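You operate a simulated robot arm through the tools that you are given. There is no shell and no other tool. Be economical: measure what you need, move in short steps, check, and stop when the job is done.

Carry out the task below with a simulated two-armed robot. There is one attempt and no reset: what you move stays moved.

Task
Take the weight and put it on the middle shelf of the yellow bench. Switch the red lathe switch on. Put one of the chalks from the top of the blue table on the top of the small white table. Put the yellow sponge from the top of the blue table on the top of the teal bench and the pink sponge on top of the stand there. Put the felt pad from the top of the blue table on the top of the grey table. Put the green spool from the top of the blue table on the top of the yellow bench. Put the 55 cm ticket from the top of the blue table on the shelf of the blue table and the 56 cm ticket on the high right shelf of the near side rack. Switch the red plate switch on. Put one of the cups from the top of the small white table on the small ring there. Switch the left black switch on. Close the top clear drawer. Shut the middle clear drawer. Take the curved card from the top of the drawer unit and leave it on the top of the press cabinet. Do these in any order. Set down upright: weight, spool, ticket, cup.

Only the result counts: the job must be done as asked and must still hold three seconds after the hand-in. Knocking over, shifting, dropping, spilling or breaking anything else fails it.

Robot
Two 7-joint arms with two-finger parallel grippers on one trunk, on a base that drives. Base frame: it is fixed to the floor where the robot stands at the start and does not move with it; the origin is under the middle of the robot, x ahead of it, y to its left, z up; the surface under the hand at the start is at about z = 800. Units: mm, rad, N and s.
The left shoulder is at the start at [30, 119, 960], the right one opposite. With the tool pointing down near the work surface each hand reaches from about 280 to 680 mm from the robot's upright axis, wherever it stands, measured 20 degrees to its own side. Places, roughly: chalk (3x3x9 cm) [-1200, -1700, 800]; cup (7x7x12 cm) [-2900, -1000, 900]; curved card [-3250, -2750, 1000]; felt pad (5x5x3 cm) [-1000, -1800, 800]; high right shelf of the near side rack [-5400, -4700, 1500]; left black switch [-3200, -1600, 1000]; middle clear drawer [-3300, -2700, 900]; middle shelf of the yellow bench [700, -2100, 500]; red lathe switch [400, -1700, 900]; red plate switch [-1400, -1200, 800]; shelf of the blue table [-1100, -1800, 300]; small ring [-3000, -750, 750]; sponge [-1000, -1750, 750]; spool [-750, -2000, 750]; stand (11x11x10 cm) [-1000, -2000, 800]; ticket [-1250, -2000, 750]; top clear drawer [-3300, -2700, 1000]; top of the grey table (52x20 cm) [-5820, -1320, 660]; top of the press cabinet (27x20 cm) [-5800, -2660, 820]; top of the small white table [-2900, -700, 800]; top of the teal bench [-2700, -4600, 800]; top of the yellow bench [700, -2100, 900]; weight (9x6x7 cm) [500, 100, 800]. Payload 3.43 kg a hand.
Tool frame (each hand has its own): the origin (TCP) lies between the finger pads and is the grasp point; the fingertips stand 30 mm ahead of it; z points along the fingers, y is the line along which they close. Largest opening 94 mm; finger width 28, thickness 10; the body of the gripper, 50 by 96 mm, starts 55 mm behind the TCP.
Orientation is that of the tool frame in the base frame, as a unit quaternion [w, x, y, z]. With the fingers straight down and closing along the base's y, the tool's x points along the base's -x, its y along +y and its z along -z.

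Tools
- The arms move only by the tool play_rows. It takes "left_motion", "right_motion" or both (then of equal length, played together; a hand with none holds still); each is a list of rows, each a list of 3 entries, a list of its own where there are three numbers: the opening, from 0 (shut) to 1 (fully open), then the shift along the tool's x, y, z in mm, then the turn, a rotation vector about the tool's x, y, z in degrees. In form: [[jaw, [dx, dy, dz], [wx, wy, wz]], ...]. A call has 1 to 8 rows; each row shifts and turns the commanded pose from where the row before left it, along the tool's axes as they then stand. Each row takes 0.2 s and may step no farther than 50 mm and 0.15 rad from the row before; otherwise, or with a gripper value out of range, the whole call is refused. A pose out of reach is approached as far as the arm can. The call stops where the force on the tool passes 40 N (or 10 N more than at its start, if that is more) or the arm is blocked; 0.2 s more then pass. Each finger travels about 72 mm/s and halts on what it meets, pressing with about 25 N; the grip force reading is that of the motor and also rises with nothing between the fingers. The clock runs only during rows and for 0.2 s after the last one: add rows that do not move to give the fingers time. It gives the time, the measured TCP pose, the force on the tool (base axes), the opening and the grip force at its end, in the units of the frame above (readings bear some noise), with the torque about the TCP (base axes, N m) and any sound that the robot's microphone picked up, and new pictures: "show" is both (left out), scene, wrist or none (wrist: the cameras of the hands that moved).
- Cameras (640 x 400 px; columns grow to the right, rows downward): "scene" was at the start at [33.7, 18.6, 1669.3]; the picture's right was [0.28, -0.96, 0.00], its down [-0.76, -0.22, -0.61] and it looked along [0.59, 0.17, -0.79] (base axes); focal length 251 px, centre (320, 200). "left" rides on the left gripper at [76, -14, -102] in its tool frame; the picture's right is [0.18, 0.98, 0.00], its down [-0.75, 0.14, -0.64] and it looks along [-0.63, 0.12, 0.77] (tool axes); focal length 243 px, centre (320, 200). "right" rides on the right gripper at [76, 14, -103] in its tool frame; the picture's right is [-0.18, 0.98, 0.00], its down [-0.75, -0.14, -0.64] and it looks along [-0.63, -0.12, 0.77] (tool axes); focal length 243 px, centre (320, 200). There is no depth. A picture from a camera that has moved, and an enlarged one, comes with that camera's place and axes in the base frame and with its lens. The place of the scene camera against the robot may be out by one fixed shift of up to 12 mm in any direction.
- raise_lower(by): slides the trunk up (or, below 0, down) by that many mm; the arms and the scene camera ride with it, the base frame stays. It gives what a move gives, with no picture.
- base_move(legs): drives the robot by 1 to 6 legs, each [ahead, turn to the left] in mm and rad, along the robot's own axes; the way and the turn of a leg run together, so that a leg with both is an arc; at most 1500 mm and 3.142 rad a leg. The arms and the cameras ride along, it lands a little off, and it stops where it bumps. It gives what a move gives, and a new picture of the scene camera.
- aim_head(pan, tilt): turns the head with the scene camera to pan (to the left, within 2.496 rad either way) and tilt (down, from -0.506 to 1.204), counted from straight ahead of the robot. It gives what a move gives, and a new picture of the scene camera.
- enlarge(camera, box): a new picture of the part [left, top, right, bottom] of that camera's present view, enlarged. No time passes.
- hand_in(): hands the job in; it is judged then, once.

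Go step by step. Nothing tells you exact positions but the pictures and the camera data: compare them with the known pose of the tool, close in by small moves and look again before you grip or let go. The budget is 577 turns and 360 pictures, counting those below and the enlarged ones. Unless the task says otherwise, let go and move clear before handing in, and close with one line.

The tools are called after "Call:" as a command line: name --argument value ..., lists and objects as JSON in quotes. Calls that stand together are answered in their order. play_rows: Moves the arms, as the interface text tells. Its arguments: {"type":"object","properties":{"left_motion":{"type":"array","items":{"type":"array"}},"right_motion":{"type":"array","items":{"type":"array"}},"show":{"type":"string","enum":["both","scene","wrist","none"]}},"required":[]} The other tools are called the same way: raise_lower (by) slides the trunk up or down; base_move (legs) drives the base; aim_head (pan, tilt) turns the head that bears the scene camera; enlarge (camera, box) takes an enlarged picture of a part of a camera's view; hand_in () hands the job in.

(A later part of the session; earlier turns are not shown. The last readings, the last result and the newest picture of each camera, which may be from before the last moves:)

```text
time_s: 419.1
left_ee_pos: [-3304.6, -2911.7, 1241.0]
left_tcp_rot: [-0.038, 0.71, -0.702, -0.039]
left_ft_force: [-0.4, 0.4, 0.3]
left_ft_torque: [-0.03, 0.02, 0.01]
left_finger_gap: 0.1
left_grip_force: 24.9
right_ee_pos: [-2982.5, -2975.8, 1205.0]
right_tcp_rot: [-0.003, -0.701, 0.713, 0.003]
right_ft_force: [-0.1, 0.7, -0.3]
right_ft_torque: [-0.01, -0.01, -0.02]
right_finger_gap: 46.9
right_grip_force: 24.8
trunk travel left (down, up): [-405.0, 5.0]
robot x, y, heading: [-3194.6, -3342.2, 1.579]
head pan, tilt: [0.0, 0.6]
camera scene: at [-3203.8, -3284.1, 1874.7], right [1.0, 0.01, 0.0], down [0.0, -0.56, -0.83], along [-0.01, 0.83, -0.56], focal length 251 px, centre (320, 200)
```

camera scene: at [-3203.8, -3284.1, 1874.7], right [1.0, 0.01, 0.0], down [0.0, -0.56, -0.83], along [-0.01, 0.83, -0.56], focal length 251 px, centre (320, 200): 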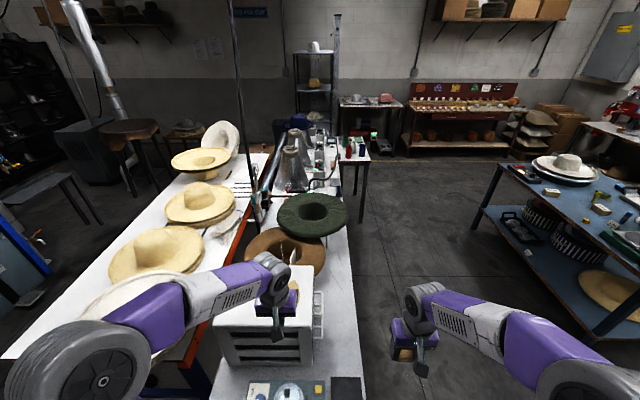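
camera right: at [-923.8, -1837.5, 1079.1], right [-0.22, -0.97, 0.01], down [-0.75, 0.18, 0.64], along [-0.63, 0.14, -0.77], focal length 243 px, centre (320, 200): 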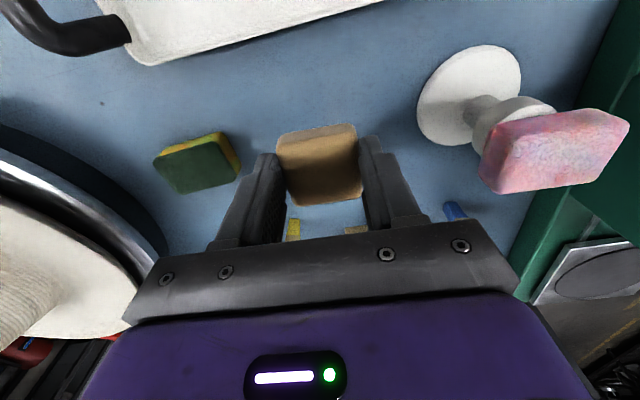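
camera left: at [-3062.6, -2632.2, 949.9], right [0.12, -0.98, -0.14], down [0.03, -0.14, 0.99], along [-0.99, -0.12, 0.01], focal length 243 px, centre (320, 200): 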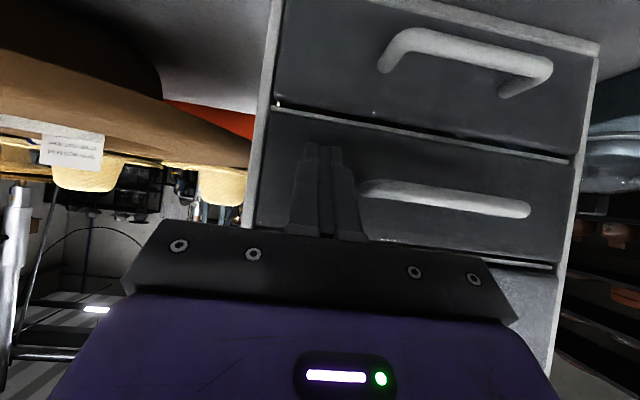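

Call:
aim_head --pan 0.15 --tilt 0.95

Call:
play_rows --left_motion '[[0.3, [0, 0, 0], [0, 2, 0]], [0.6, [0, 0, 0], [0, 2, 0]], [0.6, [0, 0, 0], [0, 2, 0]]]' --show "wrist"

```text
time_s: 419.9
left_ee_pos: [-3305.9, -2912.9, 1241.0]
left_tcp_rot: [-0.037, 0.71, -0.703, -0.038]
left_ft_force: [0.6, 0.9, -0.7]
left_ft_torque: [0.01, -0.01, -0.03]
left_finger_gap: 0.0
left_grip_force: 24.7
right_ee_pos: [-2982.4, -2977.4, 1205.5]
right_tcp_rot: [-0.002, -0.701, 0.713, 0.003]
right_ft_force: [0.1, 0.7, 0.0]
right_ft_torque: [0.0, -0.02, 0.02]
right_finger_gap: 46.8
right_grip_force: 24.8
trunk travel left (down, up): [-405.0, 5.0]
robot x, y, heading: [-3194.7, -3338.7, 1.577]
head pan, tilt: [0.15, 0.949]
camera scene: at [-3214.7, -3300.7, 1846.3], right [0.99, 0.16, 0.0], down [0.13, -0.8, -0.58], along [-0.09, 0.58, -0.81], focal length 251 px, centre (320, 200)
```

scene: 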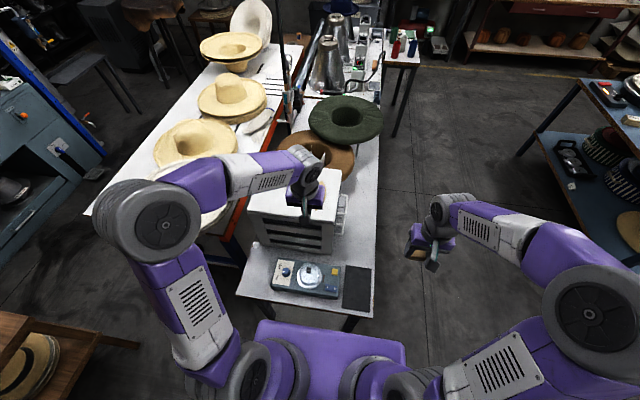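

```text
time_s: 420.7
left_ee_pos: [-3304.3, -2913.5, 1239.3]
left_tcp_rot: [0.0, 0.711, -0.704, -0.001]
left_ft_force: [0.6, 0.7, 1.0]
left_ft_torque: [0.04, -0.03, -0.01]
left_finger_gap: 56.4
left_grip_force: 0.0
right_ee_pos: [-2982.9, -2976.3, 1204.5]
right_tcp_rot: [-0.003, -0.701, 0.713, 0.003]
right_ft_force: [0.8, 0.4, -0.3]
right_ft_torque: [-0.04, -0.02, 0.01]
right_finger_gap: 46.5
right_grip_force: 24.8
trunk travel left (down, up): [-405.0, 5.0]
robot x, y, heading: [-3195.6, -3339.3, 1.585]
head pan, tilt: [0.15, 0.949]
camera left: at [-3288.7, -2988.1, 1342.9], right [-0.98, -0.19, 0.0], down [-0.15, 0.75, 0.64], along [-0.13, 0.63, -0.76], focal length 243 px, centre (320, 200)
```

left: 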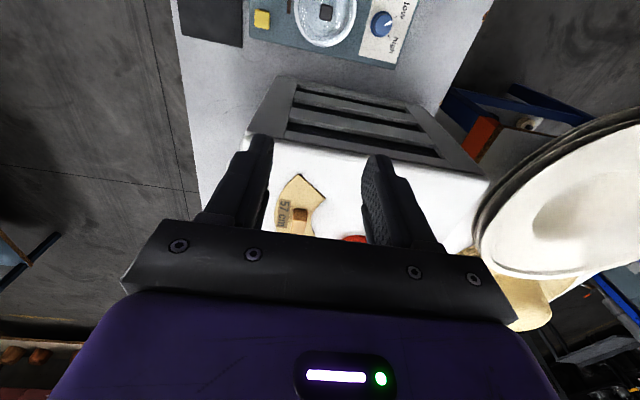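

Call:
enlarge --camera "left" --box '[260, 160, 360, 245]'

```text
4.71 times, centred on (310, 202) of left
camera zoom: at [-3288.7, -2988.1, 1342.9], right [-0.98, -0.19, 0.0], down [-0.15, 0.75, 0.64], along [-0.13, 0.63, -0.76], focal length 1142 px, centre (367, 188)
```

zoom: 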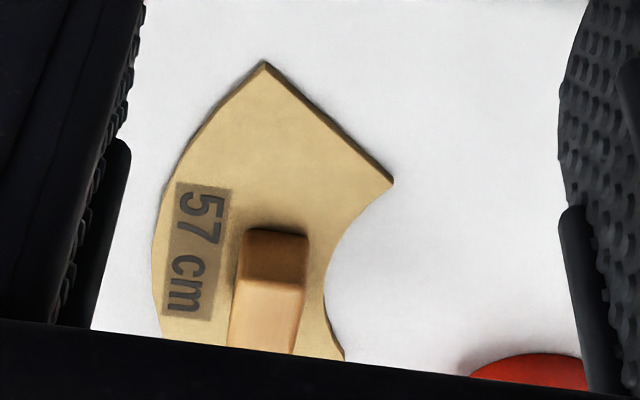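

Call:
play_rows --left_motion '[[0.6, [-44, 1.7, 10], [0, 0, 0]], [0.6, [-44, 1.7, 10], [0, 0, 0]], [0.6, [-44, 1.7, 10], [0, 0, 0]], [0.6, [-44, 1.7, 10], [0, 0, 0]]]' --show "wrist"

Call:
enlarge --camera "left" --box '[240, 70, 400, 200]'

```text
time_s: 421.7
left_ee_pos: [-3312.7, -2735.9, 1199.4]
left_tcp_rot: [0.001, 0.71, -0.705, -0.001]
left_ft_force: [-0.3, -0.8, 0.3]
left_ft_torque: [-0.04, 0.01, 0.01]
left_finger_gap: 56.1
left_grip_force: 0.0
right_ee_pos: [-2983.2, -2973.7, 1204.7]
right_tcp_rot: [-0.004, -0.701, 0.713, 0.003]
right_ft_force: [-0.3, 0.4, -0.4]
right_ft_torque: [-0.04, 0.02, 0.0]
right_finger_gap: 46.6
right_grip_force: 24.5
trunk travel left (down, up): [-405.0, 5.0]
robot x, y, heading: [-3196.2, -3339.8, 1.577]
head pan, tilt: [0.15, 0.949]
camera left: at [-3297.3, -2810.4, 1302.2], right [-0.98, -0.19, 0.0], down [-0.15, 0.75, 0.64], along [-0.13, 0.63, -0.77], focal length 243 px, centre (320, 200)
```

left: 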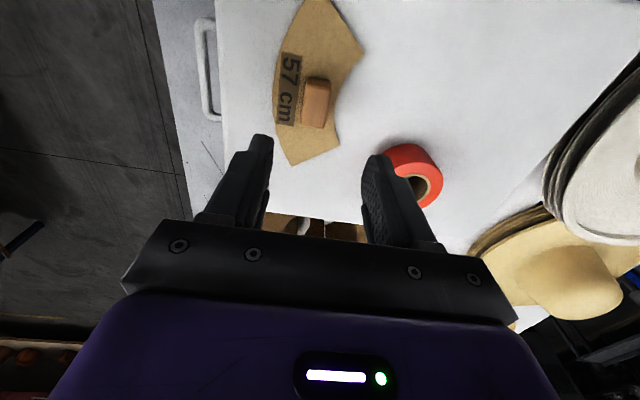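

```text
3.08 times, centred on (320, 135) of left
camera zoom: at [-3297.3, -2810.4, 1302.2], right [-0.98, -0.19, 0.0], down [-0.15, 0.75, 0.64], along [-0.13, 0.63, -0.77], focal length 746 px, centre (320, 400)
```

zoom: 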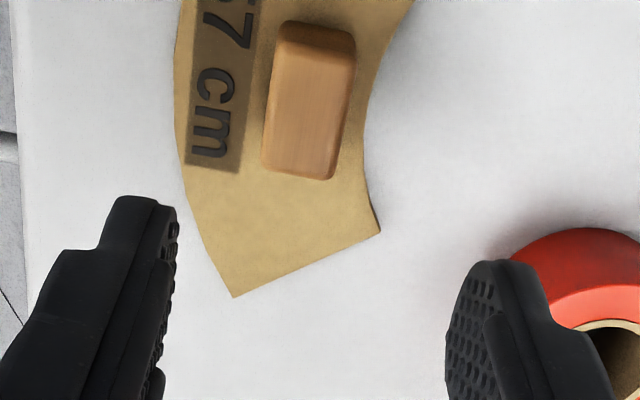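

Call:
play_rows --left_motion '[[0.6, [10, -3.7, 30], [0, 0, 0]], [0.6, [0, 0, 25], [0, 0, 0]]]' --show "wrist"

```text
time_s: 422.3
left_ee_pos: [-3310.6, -2746.2, 1144.7]
left_tcp_rot: [0.0, 0.71, -0.704, -0.002]
left_ft_force: [0.5, 0.2, 0.1]
left_ft_torque: [0.02, 0.02, -0.01]
left_finger_gap: 56.5
left_grip_force: 0.0
right_ee_pos: [-2983.3, -2976.4, 1204.8]
right_tcp_rot: [-0.004, -0.701, 0.713, 0.002]
right_ft_force: [-0.1, 0.3, -1.0]
right_ft_torque: [-0.03, 0.05, 0.02]
right_finger_gap: 46.9
right_grip_force: 24.1
trunk travel left (down, up): [-405.0, 5.0]
robot x, y, heading: [-3197.4, -3340.5, 1.58]
head pan, tilt: [0.15, 0.949]
camera left: at [-3294.0, -2821.5, 1248.0], right [-0.98, -0.19, 0.0], down [-0.15, 0.75, 0.64], along [-0.13, 0.63, -0.76], focal length 243 px, centre (320, 200)
```

left: 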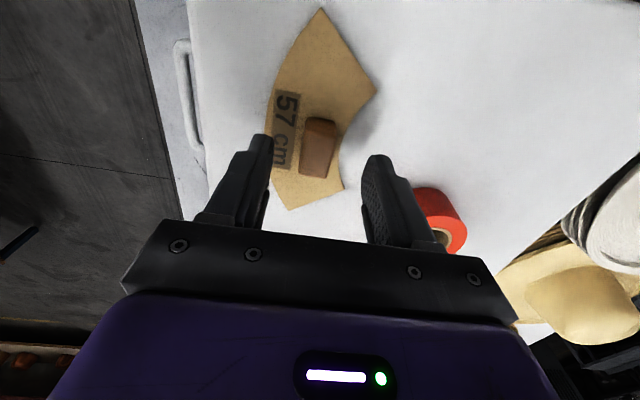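

Call:
play_rows --left_motion '[[0.6, [3, 0, 10], [0, 0, 0]], [0.6, [0, 0, 10], [0, 0, 0]]]' --show "wrist"

Call:
enlarge --camera "left" --box '[240, 90, 400, 220]'

```text
time_s: 422.9
left_ee_pos: [-3309.0, -2749.6, 1126.1]
left_tcp_rot: [0.0, 0.711, -0.703, -0.001]
left_ft_force: [-0.4, -1.1, 0.1]
left_ft_torque: [-0.01, 0.0, -0.01]
left_finger_gap: 56.5
left_grip_force: 0.0
right_ee_pos: [-2983.3, -2976.4, 1205.7]
right_tcp_rot: [-0.003, -0.701, 0.713, 0.003]
right_ft_force: [-0.1, 0.0, 0.4]
right_ft_torque: [0.01, 0.0, -0.03]
right_finger_gap: 46.6
right_grip_force: 25.1
trunk travel left (down, up): [-405.0, 5.0]
robot x, y, heading: [-3193.8, -3340.6, 1.58]
head pan, tilt: [0.15, 0.949]
camera left: at [-3294.0, -2825.0, 1228.5], right [-0.98, -0.19, 0.0], down [-0.15, 0.75, 0.64], along [-0.13, 0.63, -0.76], focal length 243 px, centre (320, 200)
```

left: 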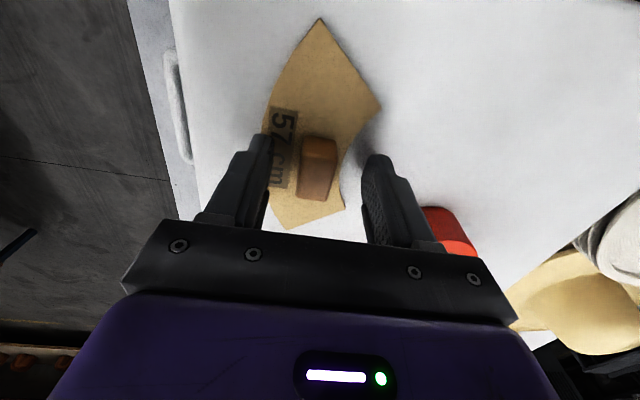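

```text
3.08 times, centred on (320, 155) of left
camera zoom: at [-3294.0, -2825.0, 1228.5], right [-0.98, -0.19, 0.0], down [-0.15, 0.75, 0.64], along [-0.13, 0.63, -0.76], focal length 746 px, centre (320, 338)
```

zoom: 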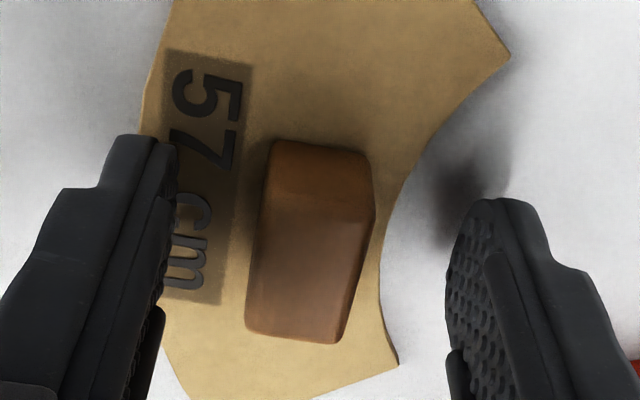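

Call:
play_rows --left_motion '[[0.3, [0, 0, 0], [0, 0, 0]], [0.1, [0, 0, 0], [0, 0, 0]], [0.1, [0, 0, 0], [0, 0, 0]], [0, [0, 0, 0], [0, 0, 0]], [0, [0, 0, -10], [0, 0, 0]], [0, [0, 0, -30], [0, 0, 0]], [0, [0, 0, -30], [0, 0, 0]]]' --show "wrist"

```text
time_s: 424.5
left_ee_pos: [-3309.6, -2750.1, 1195.9]
left_tcp_rot: [-0.001, 0.711, -0.703, -0.002]
left_ft_force: [0.5, 0.3, 0.1]
left_ft_torque: [0.02, 0.01, 0.01]
left_finger_gap: 18.6
left_grip_force: 25.2
right_ee_pos: [-2983.2, -2975.7, 1204.5]
right_tcp_rot: [-0.003, -0.7, 0.714, 0.003]
right_ft_force: [-0.7, 1.0, -0.1]
right_ft_torque: [-0.01, -0.03, 0.01]
right_finger_gap: 46.5
right_grip_force: 25.1
trunk travel left (down, up): [-405.0, 5.0]
robot x, y, heading: [-3195.6, -3339.2, 1.582]
head pan, tilt: [0.15, 0.949]
camera left: at [-3293.8, -2825.8, 1298.9], right [-0.98, -0.19, 0.0], down [-0.15, 0.75, 0.65], along [-0.13, 0.63, -0.76], focal length 243 px, centre (320, 200)
```

left: 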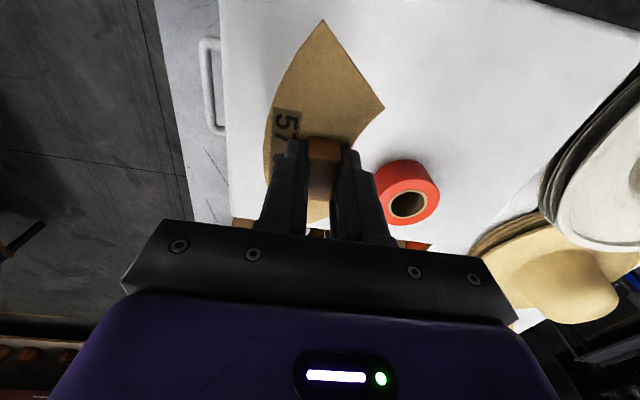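

Card held. Before moving I'll look west with the head to plan a route to the press cabinet.

Call:
aim_head --pan 1.45 --tilt 0.5

Call:
aim_head --pan 0.8 --tilt 0.45

```text
time_s: 426.0
left_ee_pos: [-3309.5, -2749.8, 1196.1]
left_tcp_rot: [-0.002, 0.711, -0.704, -0.001]
left_ft_force: [-0.1, 0.2, -0.3]
left_ft_torque: [0.02, -0.02, -0.02]
left_finger_gap: 18.8
left_grip_force: 25.3
right_ee_pos: [-2982.9, -2976.6, 1203.8]
right_tcp_rot: [-0.002, -0.701, 0.713, 0.003]
right_ft_force: [-0.4, -0.1, -0.3]
right_ft_torque: [-0.01, -0.01, 0.0]
right_finger_gap: 46.4
right_grip_force: 24.6
trunk travel left (down, up): [-405.0, 5.0]
robot x, y, heading: [-3194.7, -3337.2, 1.579]
head pan, tilt: [1.45, 0.499]
camera scene: at [-3293.7, -3362.2, 1883.8], right [0.11, 0.99, 0.0], down [0.48, -0.05, -0.88], along [-0.87, 0.1, -0.48], focal length 251 px, centre (320, 200)
```

scene: 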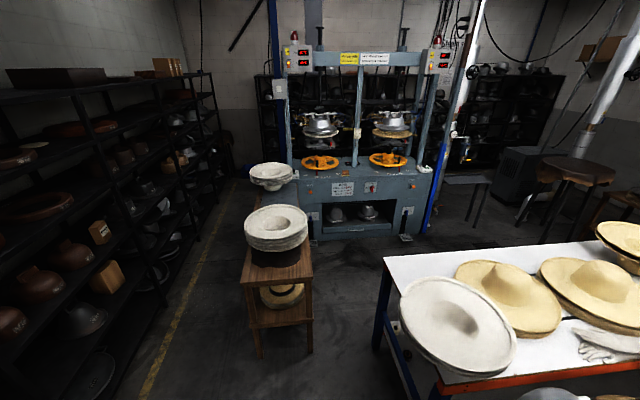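

```text
time_s: 427.0
left_ee_pos: [-3309.9, -2749.6, 1196.0]
left_tcp_rot: [-0.001, 0.711, -0.703, -0.001]
left_ft_force: [-0.7, 0.4, -0.4]
left_ft_torque: [0.0, 0.01, -0.02]
left_finger_gap: 19.0
left_grip_force: 24.6
right_ee_pos: [-2984.1, -2975.9, 1204.7]
right_tcp_rot: [-0.003, -0.701, 0.713, 0.003]
right_ft_force: [-0.1, 0.2, -0.6]
right_ft_torque: [-0.02, -0.01, -0.02]
right_finger_gap: 46.9
right_grip_force: 25.6
trunk travel left (down, up): [-405.0, 5.0]
robot x, y, heading: [-3193.9, -3339.4, 1.577]
head pan, tilt: [0.799, 0.45]
camera scene: at [-3269.7, -3309.0, 1888.2], right [0.69, 0.72, 0.0], down [0.31, -0.3, -0.9], along [-0.65, 0.62, -0.44], focal length 251 px, centre (320, 200)
```

scene: 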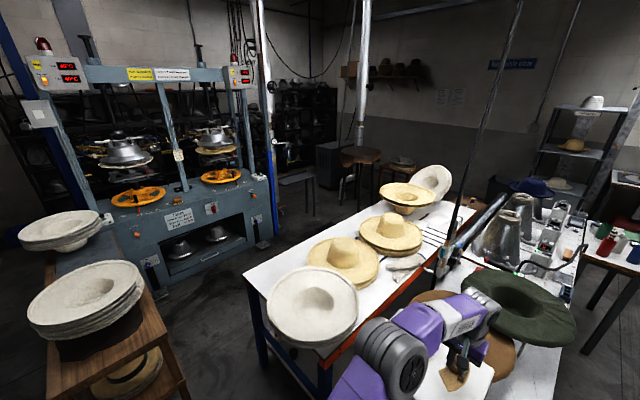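

I'll take the southern aisle (between hat stand and black rack). First retract the left hand and back away from the bench.

Call:
play_rows --left_motion '[[0, [40, 0, -10], [0, 0, 0]], [0, [40, 0, -10], [0, 0, 0]], [0, [40, -10, 0], [0, 0, 0]], [0, [40, -10, 0], [0, 0, 0]], [0, [40, -10, 0], [0, 0, 0]]]' --show "none"

Call:
base_move --legs '[[-130, 0], [0, 1.571], [0, 0.6]]'

Call:
aim_head --pan 0.0 --tilt 0.5

```text
time_s: 428.2
left_ee_pos: [-3276.2, -2950.3, 1215.8]
left_tcp_rot: [-0.001, 0.71, -0.704, -0.002]
left_ft_force: [0.3, -0.1, -0.5]
left_ft_torque: [0.01, 0.02, 0.02]
left_finger_gap: 19.0
left_grip_force: 24.6
right_ee_pos: [-2982.4, -2975.6, 1205.4]
right_tcp_rot: [-0.003, -0.701, 0.713, 0.003]
right_ft_force: [-0.4, -0.1, 0.3]
right_ft_torque: [-0.01, 0.0, 0.01]
right_finger_gap: 46.7
right_grip_force: 24.6
trunk travel left (down, up): [-405.0, 5.0]
robot x, y, heading: [-3199.4, -3340.6, 1.585]
head pan, tilt: [0.799, 0.45]
```

```text
time_s: 435.0
left_ee_pos: [-3465.1, -3761.7, 1216.2]
left_tcp_rot: [0.001, 0.951, 0.308, -0.001]
left_ft_force: [0.1, -0.8, 0.0]
left_ft_torque: [0.03, 0.01, 0.01]
left_finger_gap: 18.9
left_grip_force: 25.0
right_ee_pos: [-3614.1, -3506.5, 1204.9]
right_tcp_rot: [0.004, 0.956, 0.295, 0.002]
right_ft_force: [0.2, 0.6, 0.4]
right_ft_torque: [0.02, 0.03, 0.02]
right_finger_gap: 46.5
right_grip_force: 25.1
trunk travel left (down, up): [-405.0, 5.0]
robot x, y, heading: [-3197.9, -3471.0, -2.517]
head pan, tilt: [0.799, 0.45]
camera scene: at [-3191.7, -3545.8, 1888.2], right [-0.99, 0.15, 0.0], down [0.06, 0.43, -0.9], along [-0.13, -0.89, -0.44], focal length 251 px, centre (320, 200)
```

scene: 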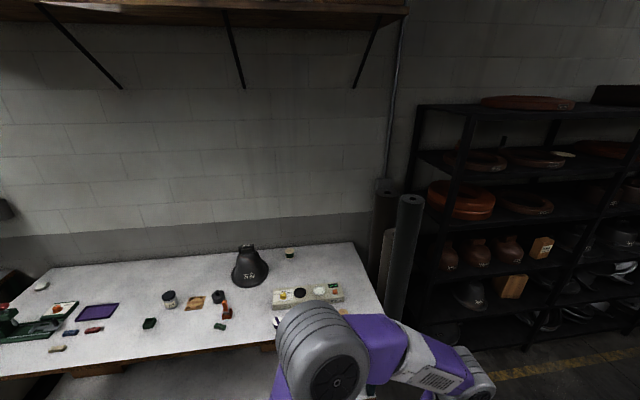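

```text
time_s: 436.1
left_ee_pos: [-3466.8, -3761.6, 1215.1]
left_tcp_rot: [0.002, 0.951, 0.309, -0.001]
left_ft_force: [0.4, -1.3, 0.4]
left_ft_torque: [-0.02, 0.01, -0.04]
left_finger_gap: 18.9
left_grip_force: 24.9
right_ee_pos: [-3614.1, -3507.9, 1204.4]
right_tcp_rot: [0.004, 0.956, 0.294, 0.002]
right_ft_force: [-0.8, 0.2, 1.0]
right_ft_torque: [-0.01, -0.02, -0.02]
right_finger_gap: 46.9
right_grip_force: 24.9
trunk travel left (down, up): [-405.0, 5.0]
robot x, y, heading: [-3196.5, -3467.7, -2.52]
head pan, tilt: [0.0, 0.499]
camera scene: at [-3252.0, -3508.1, 1883.8], right [-0.58, 0.81, 0.0], down [0.39, 0.28, -0.88], along [-0.71, -0.51, -0.48], focal length 251 px, centre (320, 200)
```

scene: 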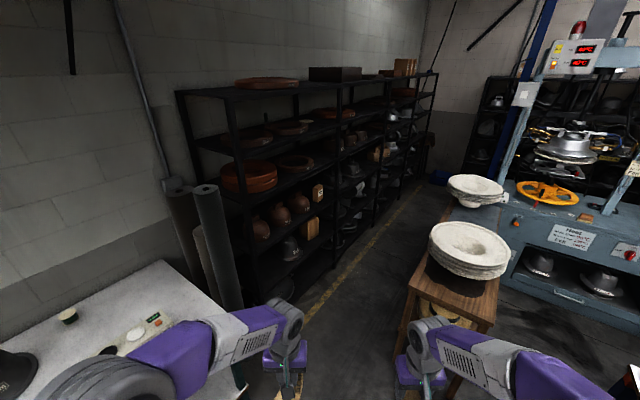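

Call:
base_move --legs '[[800, 0], [0, -0.52]]'

```text
time_s: 441.9
left_ee_pos: [-4226.1, -4058.1, 1215.5]
left_tcp_rot: [0.001, 0.999, 0.053, -0.002]
left_ft_force: [-0.2, 0.9, -0.2]
left_ft_torque: [0.04, 0.0, 0.01]
left_finger_gap: 19.0
left_grip_force: 24.9
right_ee_pos: [-4226.5, -3762.5, 1204.4]
right_tcp_rot: [0.004, 0.999, 0.039, 0.001]
right_ft_force: [-0.3, 0.0, 0.8]
right_ft_torque: [0.03, 0.03, 0.03]
right_finger_gap: 46.6
right_grip_force: 25.0
trunk travel left (down, up): [-405.0, 5.0]
robot x, y, heading: [-3848.2, -3937.2, -3.038]
head pan, tilt: [0.0, 0.499]
camera scene: at [-3913.4, -3948.3, 1883.8], right [-0.1, 0.99, 0.0], down [0.48, 0.05, -0.88], along [-0.87, -0.09, -0.48], focal length 251 px, centre (320, 200)
```

scene: 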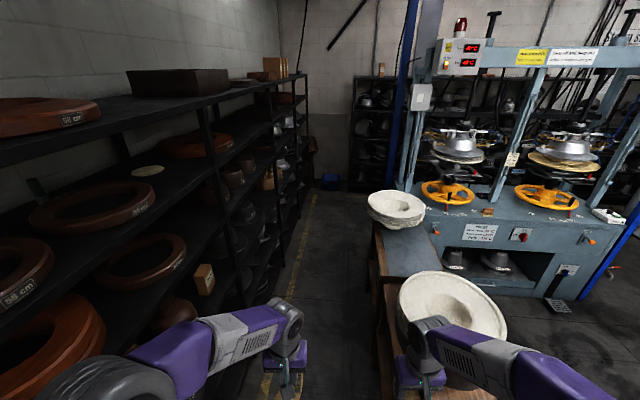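

Call:
enlarge --camera "scene" --box '[340, 170, 540, 330]'

```text
2.50 times, centred on (440, 250) of scene
camera zoom: at [-3913.4, -3948.3, 1883.8], right [-0.1, 0.99, 0.0], down [0.48, 0.05, -0.88], along [-0.87, -0.09, -0.48], focal length 627 px, centre (20, 75)
```

zoom: 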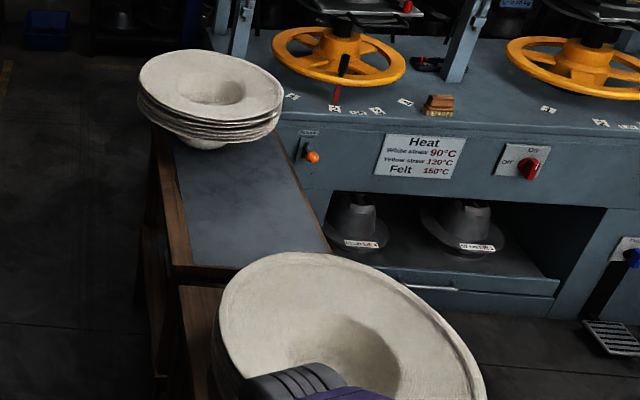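

The press front area isn't reachable from this aisle (two stands block it), so I'll go back and take the wide northern route.

Call:
base_move --legs '[[0, -2.621], [800, 0], [0, -0.494], [915, 0], [0, 1.441], [1400, 0]]'

Call:
base_move --legs '[[1400, 0], [600, 0], [0, 1.571]]'

```text
time_s: 468.2
left_ee_pos: [-2350.2, -1566.6, 1216.2]
left_tcp_rot: [0.0, -0.706, 0.708, 0.002]
left_ft_force: [0.2, 0.1, 0.4]
left_ft_torque: [-0.01, 0.03, -0.03]
left_finger_gap: 18.8
left_grip_force: 25.1
right_ee_pos: [-2058.7, -1597.6, 1204.0]
right_tcp_rot: [-0.002, -0.696, 0.718, 0.004]
right_ft_force: [-0.3, 0.8, -0.3]
right_ft_torque: [-0.01, 0.0, 0.06]
right_finger_gap: 46.4
right_grip_force: 25.3
trunk travel left (down, up): [-405.0, 5.0]
robot x, y, heading: [-2276.6, -1957.7, 1.563]
head pan, tilt: [0.0, 0.499]
camera scene: at [-2282.8, -1900.6, 1883.8], right [1.0, -0.01, 0.0], down [0.0, -0.48, -0.88], along [0.0, 0.88, -0.48], focal length 251 px, centre (320, 200)
```

scene: 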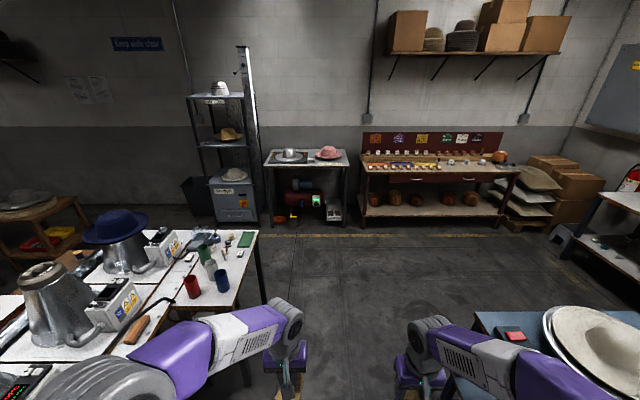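

```text
time_s: 482.0
left_ee_pos: [-2676.1, -34.1, 1216.1]
left_tcp_rot: [0.0, 1.0, -0.005, -0.001]
left_ft_force: [0.3, 0.6, -1.0]
left_ft_torque: [0.0, 0.01, 0.02]
left_finger_gap: 19.0
left_grip_force: 24.6
right_ee_pos: [-2643.9, 257.1, 1204.2]
right_tcp_rot: [0.004, 1.0, -0.019, 0.0]
right_ft_force: [-0.4, 0.2, -0.6]
right_ft_torque: [0.02, 0.04, 0.03]
right_finger_gap: 46.7
right_grip_force: 25.2
trunk travel left (down, up): [-405.0, 5.0]
robot x, y, heading: [-2286.1, 39.9, 3.126]
head pan, tilt: [0.0, 0.499]
camera scene: at [-2353.2, 36.0, 1883.8], right [0.01, 1.0, 0.0], down [0.48, -0.01, -0.88], along [-0.88, 0.01, -0.48], focal length 251 px, centre (320, 200)
```

scene: 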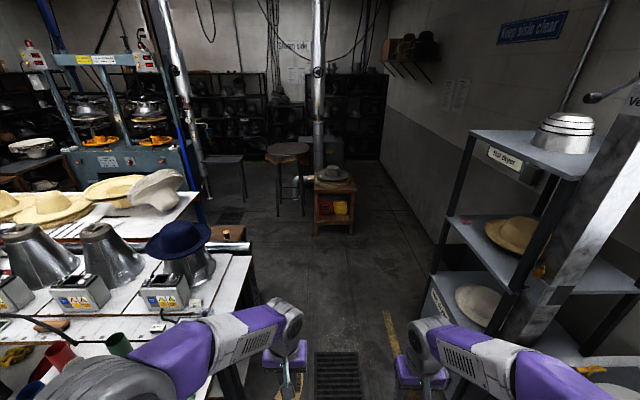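

Clear way west. Driving on toward the grey table and press.

Call:
base_move --legs '[[1450, 0], [0, 0.72], [1400, 0], [150, 0], [0, -0.705]]'

Call:
aim_head --pan 0.25 --tilt 0.6

```text
time_s: 500.5
left_ee_pos: [-5310.5, -1016.8, 1216.2]
left_tcp_rot: [0.0, 1.0, 0.0, -0.001]
left_ft_force: [0.6, 0.0, -0.7]
left_ft_torque: [0.03, -0.01, -0.03]
left_finger_gap: 19.1
left_grip_force: 24.9
right_ee_pos: [-5279.6, -724.3, 1204.5]
right_tcp_rot: [0.004, 1.0, -0.013, 0.0]
right_ft_force: [-0.1, 0.4, -0.7]
right_ft_torque: [0.01, -0.01, 0.0]
right_finger_gap: 46.9
right_grip_force: 25.5
trunk travel left (down, up): [-405.0, 5.0]
robot x, y, heading: [-4917.2, -940.4, 3.141]
head pan, tilt: [0.0, 0.499]
camera scene: at [-4987.8, -942.4, 1883.8], right [0.0, 1.0, 0.0], down [0.48, 0.0, -0.88], along [-0.88, 0.0, -0.48], focal length 251 px, centre (320, 200)
```

scene: 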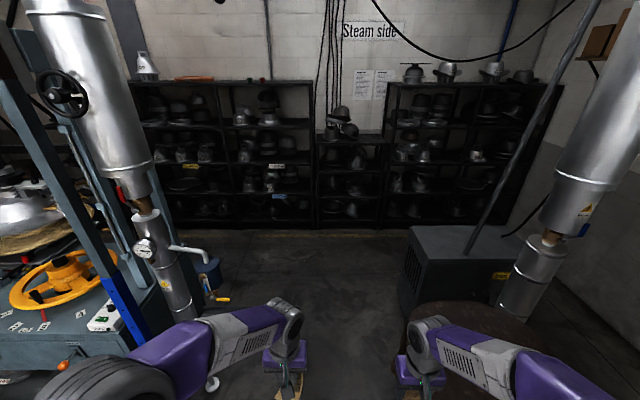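

```text
time_s: 501.3
left_ee_pos: [-5309.9, -1016.6, 1216.2]
left_tcp_rot: [0.0, 1.0, 0.0, -0.002]
left_ft_force: [-0.1, -0.4, -0.9]
left_ft_torque: [-0.02, 0.02, -0.03]
left_finger_gap: 19.0
left_grip_force: 25.0
right_ee_pos: [-5280.1, -723.7, 1204.4]
right_tcp_rot: [0.004, 1.0, -0.013, 0.001]
right_ft_force: [0.3, -0.5, -0.6]
right_ft_torque: [0.01, -0.01, -0.01]
right_finger_gap: 46.8
right_grip_force: 25.0
trunk travel left (down, up): [-405.0, 5.0]
robot x, y, heading: [-4917.0, -943.8, 3.143]
head pan, tilt: [0.25, 0.6]
camera scene: at [-4982.6, -964.3, 1874.7], right [-0.24, 0.97, 0.0], down [0.55, 0.14, -0.83], along [-0.8, -0.2, -0.56], focal length 251 px, centre (320, 200)
```

scene: 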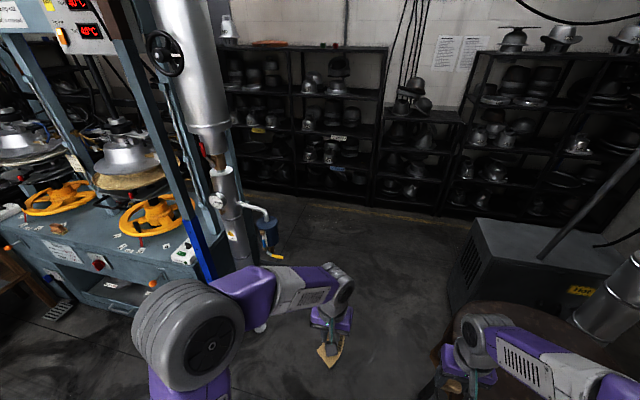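

Call:
play_rows --left_motion '[[0, [20, 40, -10], [0, 0, 0]], [0, [20, 40, 0], [0, 0, 0]], [0, [0, 45, 0], [0, 0, 0]], [0, [0, 45, 0], [0, 0, 0]]]' --show "none"

Call:
aim_head --pan 0.2 --tilt 0.75

```text
time_s: 502.3
left_ee_pos: [-5271.0, -1188.2, 1225.7]
left_tcp_rot: [0.0, 1.0, 0.0, -0.002]
left_ft_force: [0.3, 0.3, -0.4]
left_ft_torque: [0.02, -0.02, -0.01]
left_finger_gap: 18.8
left_grip_force: 24.9
right_ee_pos: [-5279.3, -725.1, 1205.3]
right_tcp_rot: [0.003, 1.0, -0.014, 0.0]
right_ft_force: [-0.2, -0.7, 0.5]
right_ft_torque: [-0.03, -0.03, 0.01]
right_finger_gap: 46.9
right_grip_force: 25.1
trunk travel left (down, up): [-405.0, 5.0]
robot x, y, heading: [-4916.7, -939.2, 3.14]
head pan, tilt: [0.25, 0.6]
```

```text
time_s: 503.0
left_ee_pos: [-5270.9, -1183.9, 1224.1]
left_tcp_rot: [0.001, 1.0, 0.0, -0.001]
left_ft_force: [0.5, 0.1, -0.2]
left_ft_torque: [-0.04, -0.01, 0.0]
left_finger_gap: 19.0
left_grip_force: 24.8
right_ee_pos: [-5279.3, -724.7, 1203.7]
right_tcp_rot: [0.004, 1.0, -0.014, 0.001]
right_ft_force: [0.4, 0.2, 0.0]
right_ft_torque: [0.01, 0.0, -0.01]
right_finger_gap: 46.8
right_grip_force: 25.0
trunk travel left (down, up): [-405.0, 5.0]
robot x, y, heading: [-4920.5, -940.0, 3.142]
head pan, tilt: [0.201, 0.75]
camera scene: at [-4978.2, -958.7, 1861.9], right [-0.2, 0.98, 0.0], down [0.67, 0.13, -0.73], along [-0.72, -0.14, -0.68], focal length 251 px, centre (320, 200)
```

scene: 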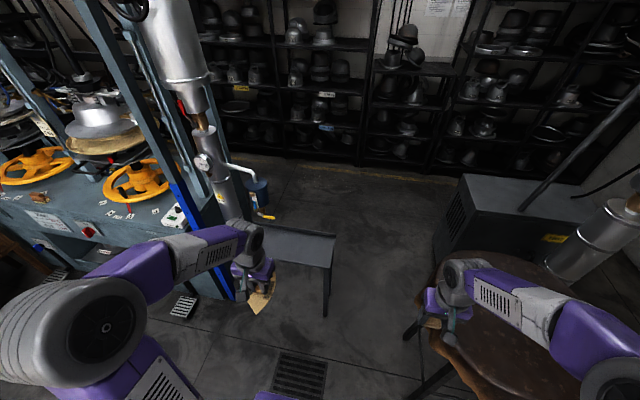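

The small grey table stands right of the press: top about x −5712…−5930, y −1577…−1057, z≈660. I'll drive in front of it and lower the trunk.

Call:
base_move --legs '[[0, 0.77], [450, 0], [0, -0.77]]'

Call:
play_rows --right_motion '[[0.3, [-30, 0, 10], [0, 0, 0]], [0.3, [-30, 0, 10], [0, 0, 0]], [0.3, [-30, 0, 10], [0, 0, 0]]]'

```text
time_s: 509.8
left_ee_pos: [-5593.4, -1495.8, 1225.9]
left_tcp_rot: [0.001, 1.0, -0.001, -0.002]
left_ft_force: [0.0, -0.9, -0.9]
left_ft_torque: [-0.01, 0.03, 0.03]
left_finger_gap: 18.7
left_grip_force: 25.1
right_ee_pos: [-5600.6, -1034.1, 1204.4]
right_tcp_rot: [0.005, 1.0, -0.015, 0.0]
right_ft_force: [0.3, -0.1, -1.0]
right_ft_torque: [0.03, 0.02, 0.0]
right_finger_gap: 47.0
right_grip_force: 25.0
trunk travel left (down, up): [-405.0, 5.0]
robot x, y, heading: [-5242.2, -1249.0, 3.138]
head pan, tilt: [0.201, 0.75]
camera scene: at [-5299.0, -1269.6, 1861.8], right [-0.2, 0.98, 0.0], down [0.67, 0.13, -0.73], along [-0.72, -0.14, -0.68], focal length 251 px, centre (320, 200)
```

scene: 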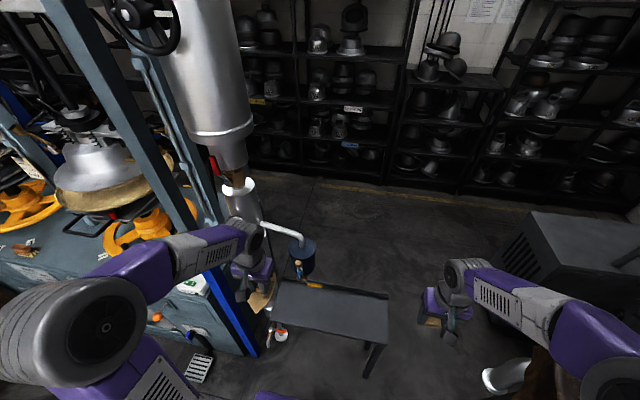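

```text
time_s: 510.6
left_ee_pos: [-5592.7, -1495.4, 1225.0]
left_tcp_rot: [0.0, 1.0, -0.001, -0.002]
left_ft_force: [-0.5, -0.1, 0.2]
left_ft_torque: [0.0, -0.04, -0.02]
left_finger_gap: 18.8
left_grip_force: 25.6
right_ee_pos: [-5692.1, -1030.8, 1173.7]
right_tcp_rot: [0.004, 1.0, -0.014, 0.001]
right_ft_force: [-0.6, -0.2, -0.9]
right_ft_torque: [0.0, -0.04, 0.01]
right_finger_gap: 46.9
right_grip_force: 24.7
trunk travel left (down, up): [-405.0, 5.0]
robot x, y, heading: [-5241.2, -1250.6, 3.135]
head pan, tilt: [0.201, 0.75]
camera scene: at [-5300.6, -1269.8, 1861.8], right [-0.2, 0.98, 0.0], down [0.67, 0.13, -0.73], along [-0.72, -0.14, -0.68], focal length 251 px, centre (320, 200)
camera right: at [-5617.8, -1046.5, 1277.0], right [-0.21, -0.98, 0.01], down [-0.75, 0.17, 0.64], along [-0.63, 0.13, -0.77], focal length 243 px, centre (320, 200)
```

scene: 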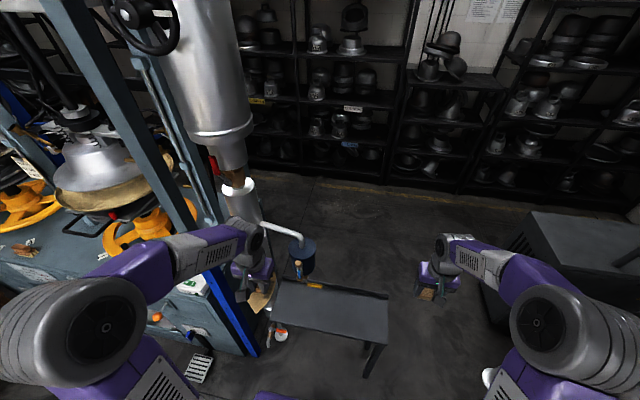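
right: 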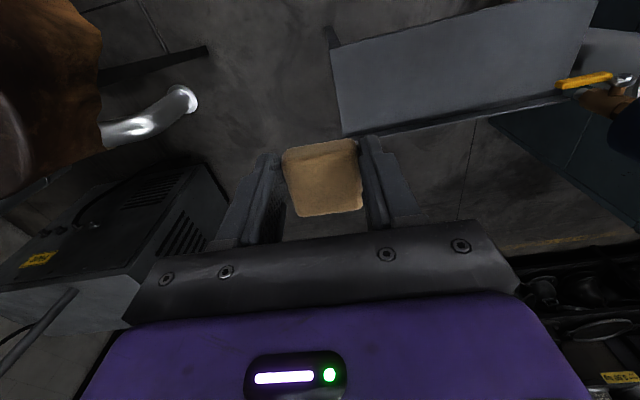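

Call:
raise_lower --by -330

Call:
play_rows --right_motion '[[0.3, [-28, 35, 0], [0, 0, 0]], [0.3, [-28, 35, 0], [0, 0, 0]], [0.3, [-28, 35, 0], [0, 0, 0]], [0.3, [-30, 32, 0], [0, 0, 0]], [0.3, [0, 0, 40], [0, 0, 0]], [0.3, [0, 0, 40], [0, 0, 0]]]'

```text
time_s: 513.8
left_ee_pos: [-5592.4, -1496.9, 895.8]
left_tcp_rot: [0.002, 1.0, -0.001, -0.002]
left_ft_force: [0.2, 0.4, -0.4]
left_ft_torque: [-0.01, 0.0, 0.01]
left_finger_gap: 18.9
left_grip_force: 25.7
right_ee_pos: [-5690.7, -1031.2, 844.3]
right_tcp_rot: [0.005, 1.0, -0.014, 0.001]
right_ft_force: [-0.4, 0.3, -0.6]
right_ft_torque: [-0.03, 0.02, -0.01]
right_finger_gap: 46.7
right_grip_force: 24.8
trunk travel left (down, up): [-75.0, 335.0]
robot x, y, heading: [-5242.1, -1251.1, 3.137]
head pan, tilt: [0.201, 0.75]
```

```text
time_s: 515.2
left_ee_pos: [-5592.2, -1495.0, 894.8]
left_tcp_rot: [0.0, 1.0, -0.001, -0.001]
left_ft_force: [0.1, 0.0, -0.6]
left_ft_torque: [-0.05, 0.02, 0.01]
left_finger_gap: 18.9
left_grip_force: 24.7
right_ee_pos: [-5809.2, -1165.5, 763.5]
right_tcp_rot: [0.005, 1.0, -0.015, 0.001]
right_ft_force: [0.7, 0.1, -0.5]
right_ft_torque: [-0.02, -0.02, 0.04]
right_finger_gap: 46.8
right_grip_force: 24.9
trunk travel left (down, up): [-75.0, 335.0]
robot x, y, heading: [-5238.4, -1252.2, 3.135]
head pan, tilt: [0.201, 0.75]
camera scene: at [-5299.5, -1269.8, 1531.8], right [-0.2, 0.98, 0.0], down [0.67, 0.13, -0.73], along [-0.72, -0.14, -0.68], focal length 251 px, centre (320, 200)
camera right: at [-5735.2, -1180.2, 867.0], right [-0.21, -0.98, 0.01], down [-0.75, 0.17, 0.64], along [-0.63, 0.13, -0.77], focal length 243 px, centre (320, 200)
```

scene: 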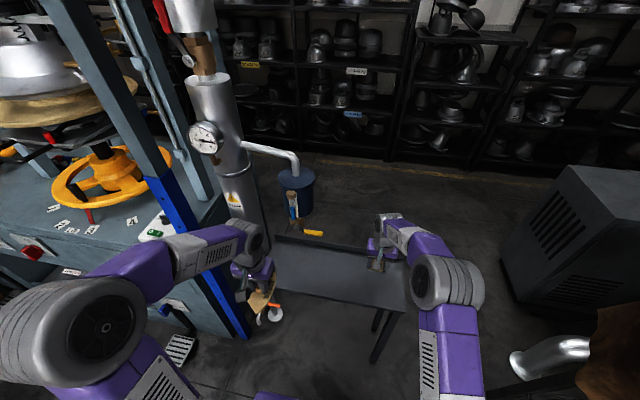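
right: 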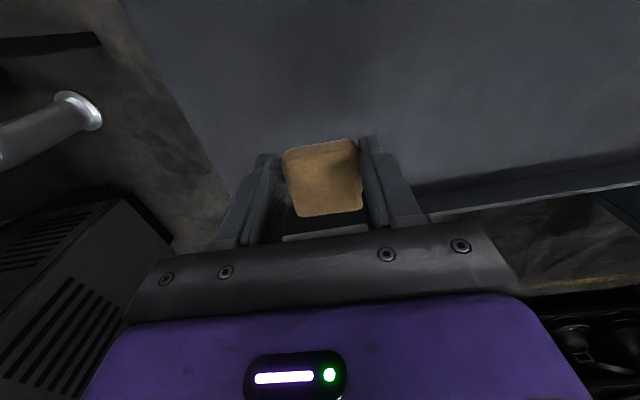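

Call:
play_rows --right_motion '[[0.3, [5, 0, 25], [0, 0, 0]], [0.3, [5, 0, 20], [0, 0, 0]], [0.3, [0, 0, 8], [0, 0, 0]]]' --show "none"

Call:
play_rows --right_motion '[[0.3, [0, 0, 3], [0, 0, 0]], [0.3, [0, 0, 3], [0, 0, 0]]]' --show "none"

Call:
play_rows --right_motion '[[0.3, [0, 0, 3], [0, 0, 0]], [0.3, [0, 0, 3], [0, 0, 0]]]' --show "none"

Call:
play_rows --right_motion '[[0.3, [0, 0, 2], [0, 0, 0]], [0.3, [0, 0, 2], [0, 0, 0]]]' --show "wrist"

```text
time_s: 516.0
left_ee_pos: [-5592.2, -1496.6, 895.1]
left_tcp_rot: [0.0, 1.0, -0.001, -0.002]
left_ft_force: [0.3, -0.2, -0.6]
left_ft_torque: [0.01, 0.02, 0.02]
left_finger_gap: 18.9
left_grip_force: 24.7
right_ee_pos: [-5798.9, -1165.6, 711.7]
right_tcp_rot: [0.005, 1.0, -0.016, 0.001]
right_ft_force: [-0.1, -0.3, 0.6]
right_ft_torque: [0.01, 0.01, -0.02]
right_finger_gap: 46.6
right_grip_force: 25.1
trunk travel left (down, up): [-75.0, 335.0]
robot x, y, heading: [-5239.1, -1251.8, 3.137]
head pan, tilt: [0.201, 0.75]
```

```text
time_s: 516.6
left_ee_pos: [-5594.0, -1495.2, 897.5]
left_tcp_rot: [0.0, 1.0, -0.001, -0.002]
left_ft_force: [-0.1, 0.4, -1.2]
left_ft_torque: [0.0, -0.01, 0.0]
left_finger_gap: 18.9
left_grip_force: 24.9
right_ee_pos: [-5798.5, -1165.4, 705.8]
right_tcp_rot: [0.004, 1.0, -0.015, 0.001]
right_ft_force: [0.0, 0.6, 0.3]
right_ft_torque: [-0.03, 0.01, 0.02]
right_finger_gap: 47.2
right_grip_force: 24.9
trunk travel left (down, up): [-75.0, 335.0]
robot x, y, heading: [-5236.7, -1246.4, 3.14]
head pan, tilt: [0.201, 0.75]
```

```text
time_s: 517.2
left_ee_pos: [-5591.8, -1496.1, 896.0]
left_tcp_rot: [0.001, 1.0, -0.001, -0.001]
left_ft_force: [0.3, -0.3, -0.6]
left_ft_torque: [-0.01, 0.02, 0.01]
left_finger_gap: 19.0
left_grip_force: 25.4
right_ee_pos: [-5798.8, -1166.9, 701.4]
right_tcp_rot: [0.005, 1.0, -0.014, 0.0]
right_ft_force: [0.1, -0.2, 0.5]
right_ft_torque: [0.03, 0.01, -0.04]
right_finger_gap: 46.9
right_grip_force: 24.4
trunk travel left (down, up): [-75.0, 335.0]
robot x, y, heading: [-5236.6, -1250.7, 3.139]
head pan, tilt: [0.201, 0.75]
```

```text
time_s: 517.8
left_ee_pos: [-5590.1, -1495.9, 896.7]
left_tcp_rot: [0.0, 1.0, -0.001, -0.003]
left_ft_force: [0.5, 0.1, -0.9]
left_ft_torque: [-0.01, 0.03, -0.01]
left_finger_gap: 18.9
left_grip_force: 25.0
right_ee_pos: [-5797.7, -1166.8, 699.6]
right_tcp_rot: [0.004, 1.0, -0.015, -0.003]
right_ft_force: [3.4, 2.1, 21.9]
right_ft_torque: [0.33, 0.28, 0.0]
right_finger_gap: 46.9
right_grip_force: 25.0
trunk travel left (down, up): [-75.0, 335.0]
robot x, y, heading: [-5240.7, -1250.9, 3.136]
head pan, tilt: [0.201, 0.75]
camera right: at [-5723.7, -1181.9, 802.2], right [-0.21, -0.98, 0.01], down [-0.75, 0.17, 0.64], along [-0.63, 0.13, -0.76], focal length 243 px, centre (320, 200)
```

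right: 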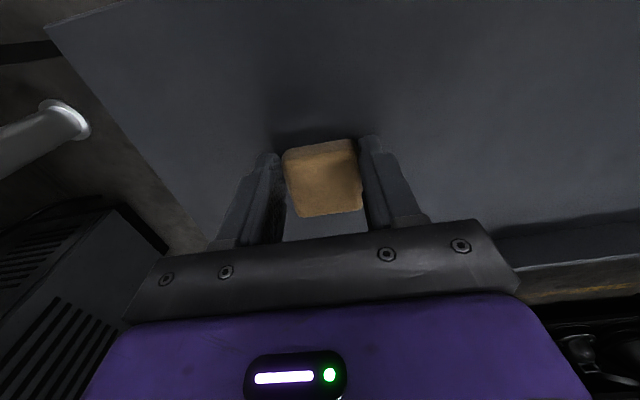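

Contact at 22 N: felt pad is on the grey table. Release and rise.

Call:
play_rows --right_motion '[[0.3, [0, 0, -2], [0, 0, 0]], [0.6, [0, 0, 0], [0, 0, 0]], [0.7, [0, 0, 0], [0, 0, 0]], [0.7, [0, 0, 0], [0, 0, 0]], [0.7, [0, 0, -20], [0, 0, 0]], [0.7, [0, 0, -40], [0, 0, 0]], [0.7, [0, 0, -40], [0, 0, 0]], [0.7, [30, 0, -30], [0, 0, 0]]]' --show "wrist"

```text
time_s: 519.6
left_ee_pos: [-5592.1, -1496.8, 897.2]
left_tcp_rot: [0.0, 1.0, -0.001, -0.003]
left_ft_force: [0.5, 1.2, 0.3]
left_ft_torque: [-0.03, -0.01, 0.01]
left_finger_gap: 19.1
left_grip_force: 25.2
right_ee_pos: [-5766.5, -1167.9, 829.0]
right_tcp_rot: [0.005, 1.0, -0.014, 0.001]
right_ft_force: [0.3, -0.8, -0.1]
right_ft_torque: [0.0, 0.0, 0.0]
right_finger_gap: 65.7
right_grip_force: 0.0
trunk travel left (down, up): [-75.0, 335.0]
robot x, y, heading: [-5240.1, -1252.5, 3.141]
head pan, tilt: [0.201, 0.75]
camera right: at [-5693.0, -1182.0, 932.4], right [-0.21, -0.98, 0.01], down [-0.75, 0.17, 0.64], along [-0.63, 0.13, -0.77], focal length 243 px, centre (320, 200)
```

right: 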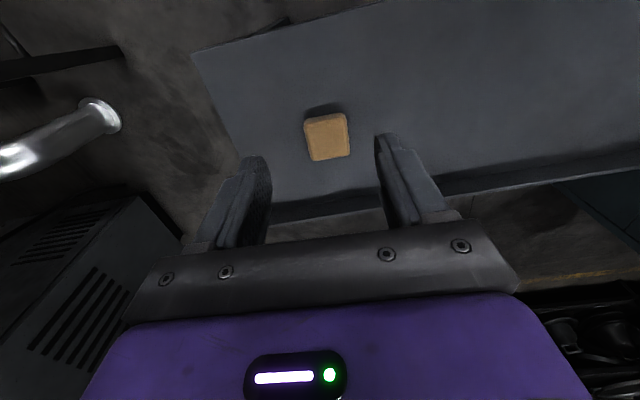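

Felt pad placed. Next the card: raise the trunk and drive south in front of the press.

Call:
raise_lower --by 230

Call:
play_rows --right_motion '[[0.7, [40, 0, -20], [0, 0, 0]], [0.5, [40, 0, -20], [0, 0, 0]], [0.3, [40, 0, -20], [0, 0, 0]], [0, [30, 0, -20], [0, 0, 0]]]' --show "none"

Call:
base_move --legs '[[-120, 0], [0, 1.571], [1270, 0], [0, -1.571]]'

Call:
aim_head --pan 0.1 --tilt 0.7

```text
time_s: 522.0
left_ee_pos: [-5591.8, -1495.3, 1125.9]
left_tcp_rot: [0.002, 1.0, -0.001, -0.002]
left_ft_force: [0.4, -0.3, -1.5]
left_ft_torque: [0.0, 0.02, 0.02]
left_finger_gap: 18.9
left_grip_force: 25.1
right_ee_pos: [-5768.6, -1167.6, 1058.6]
right_tcp_rot: [0.005, 1.0, -0.015, 0.001]
right_ft_force: [-0.1, -0.5, 0.2]
right_ft_torque: [-0.02, -0.01, -0.02]
right_finger_gap: 66.0
right_grip_force: 0.1
trunk travel left (down, up): [-305.0, 105.0]
robot x, y, heading: [-5238.7, -1251.7, 3.136]
head pan, tilt: [0.201, 0.75]
```

```text
time_s: 523.0
left_ee_pos: [-5591.8, -1496.6, 1127.3]
left_tcp_rot: [0.001, 1.0, -0.001, -0.003]
left_ft_force: [0.5, -0.3, 0.0]
left_ft_torque: [0.0, 0.0, 0.0]
left_finger_gap: 19.0
left_grip_force: 24.8
right_ee_pos: [-5617.8, -1168.6, 1138.7]
right_tcp_rot: [0.004, 1.0, -0.016, 0.0]
right_ft_force: [0.7, 1.1, 0.4]
right_ft_torque: [-0.02, 0.03, -0.01]
right_finger_gap: 0.0
right_grip_force: 24.2
trunk travel left (down, up): [-305.0, 105.0]
robot x, y, heading: [-5237.1, -1252.1, 3.138]
head pan, tilt: [0.201, 0.75]
```

```text
time_s: 537.9
left_ee_pos: [-5476.9, -2770.7, 1126.9]
left_tcp_rot: [0.001, 1.0, 0.004, -0.002]
left_ft_force: [-0.5, 0.1, -0.6]
left_ft_torque: [0.02, 0.03, -0.03]
left_finger_gap: 19.1
left_grip_force: 24.3
right_ee_pos: [-5507.7, -2445.3, 1139.0]
right_tcp_rot: [0.004, 1.0, -0.011, 0.001]
right_ft_force: [-0.5, 0.0, 0.3]
right_ft_torque: [-0.03, 0.02, 0.03]
right_finger_gap: 0.0
right_grip_force: 25.7
trunk travel left (down, up): [-305.0, 105.0]
robot x, y, heading: [-5126.5, -2524.8, -3.136]
head pan, tilt: [0.201, 0.75]
camera scene: at [-5185.9, -2542.6, 1761.8], right [-0.2, 0.98, 0.0], down [0.67, 0.14, -0.73], along [-0.72, -0.15, -0.68], focal length 251 px, centre (320, 200)
```

scene: 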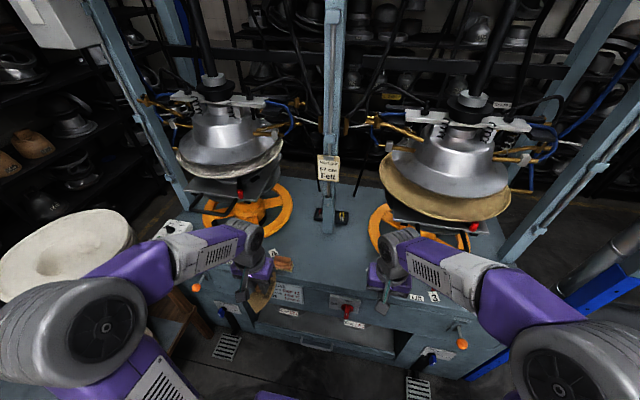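

```text
time_s: 538.6
left_ee_pos: [-5478.1, -2772.2, 1126.2]
left_tcp_rot: [0.001, 1.0, 0.004, -0.001]
left_ft_force: [-1.0, -0.2, -0.1]
left_ft_torque: [-0.01, 0.04, 0.01]
left_finger_gap: 19.1
left_grip_force: 25.1
right_ee_pos: [-5506.4, -2445.7, 1138.5]
right_tcp_rot: [0.004, 1.0, -0.011, 0.001]
right_ft_force: [-0.8, 0.4, 0.7]
right_ft_torque: [-0.01, -0.01, -0.01]
right_finger_gap: 0.0
right_grip_force: 25.0
trunk travel left (down, up): [-305.0, 105.0]
robot x, y, heading: [-5127.7, -2522.6, -3.142]
head pan, tilt: [0.099, 0.7]
camera scene: at [-5189.2, -2534.7, 1766.1], right [-0.1, 0.99, 0.0], down [0.64, 0.07, -0.76], along [-0.76, -0.08, -0.64], focal length 251 px, centre (320, 200)
```

scene: 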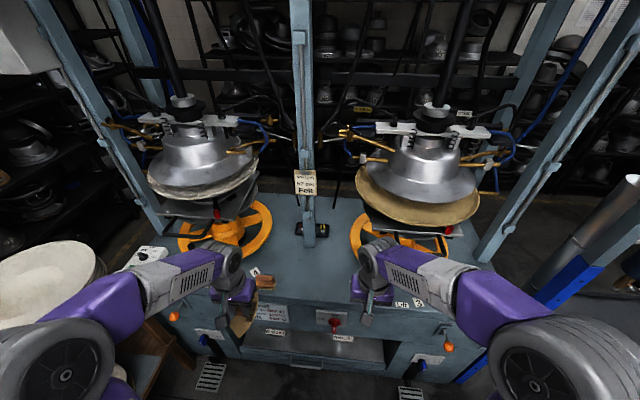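

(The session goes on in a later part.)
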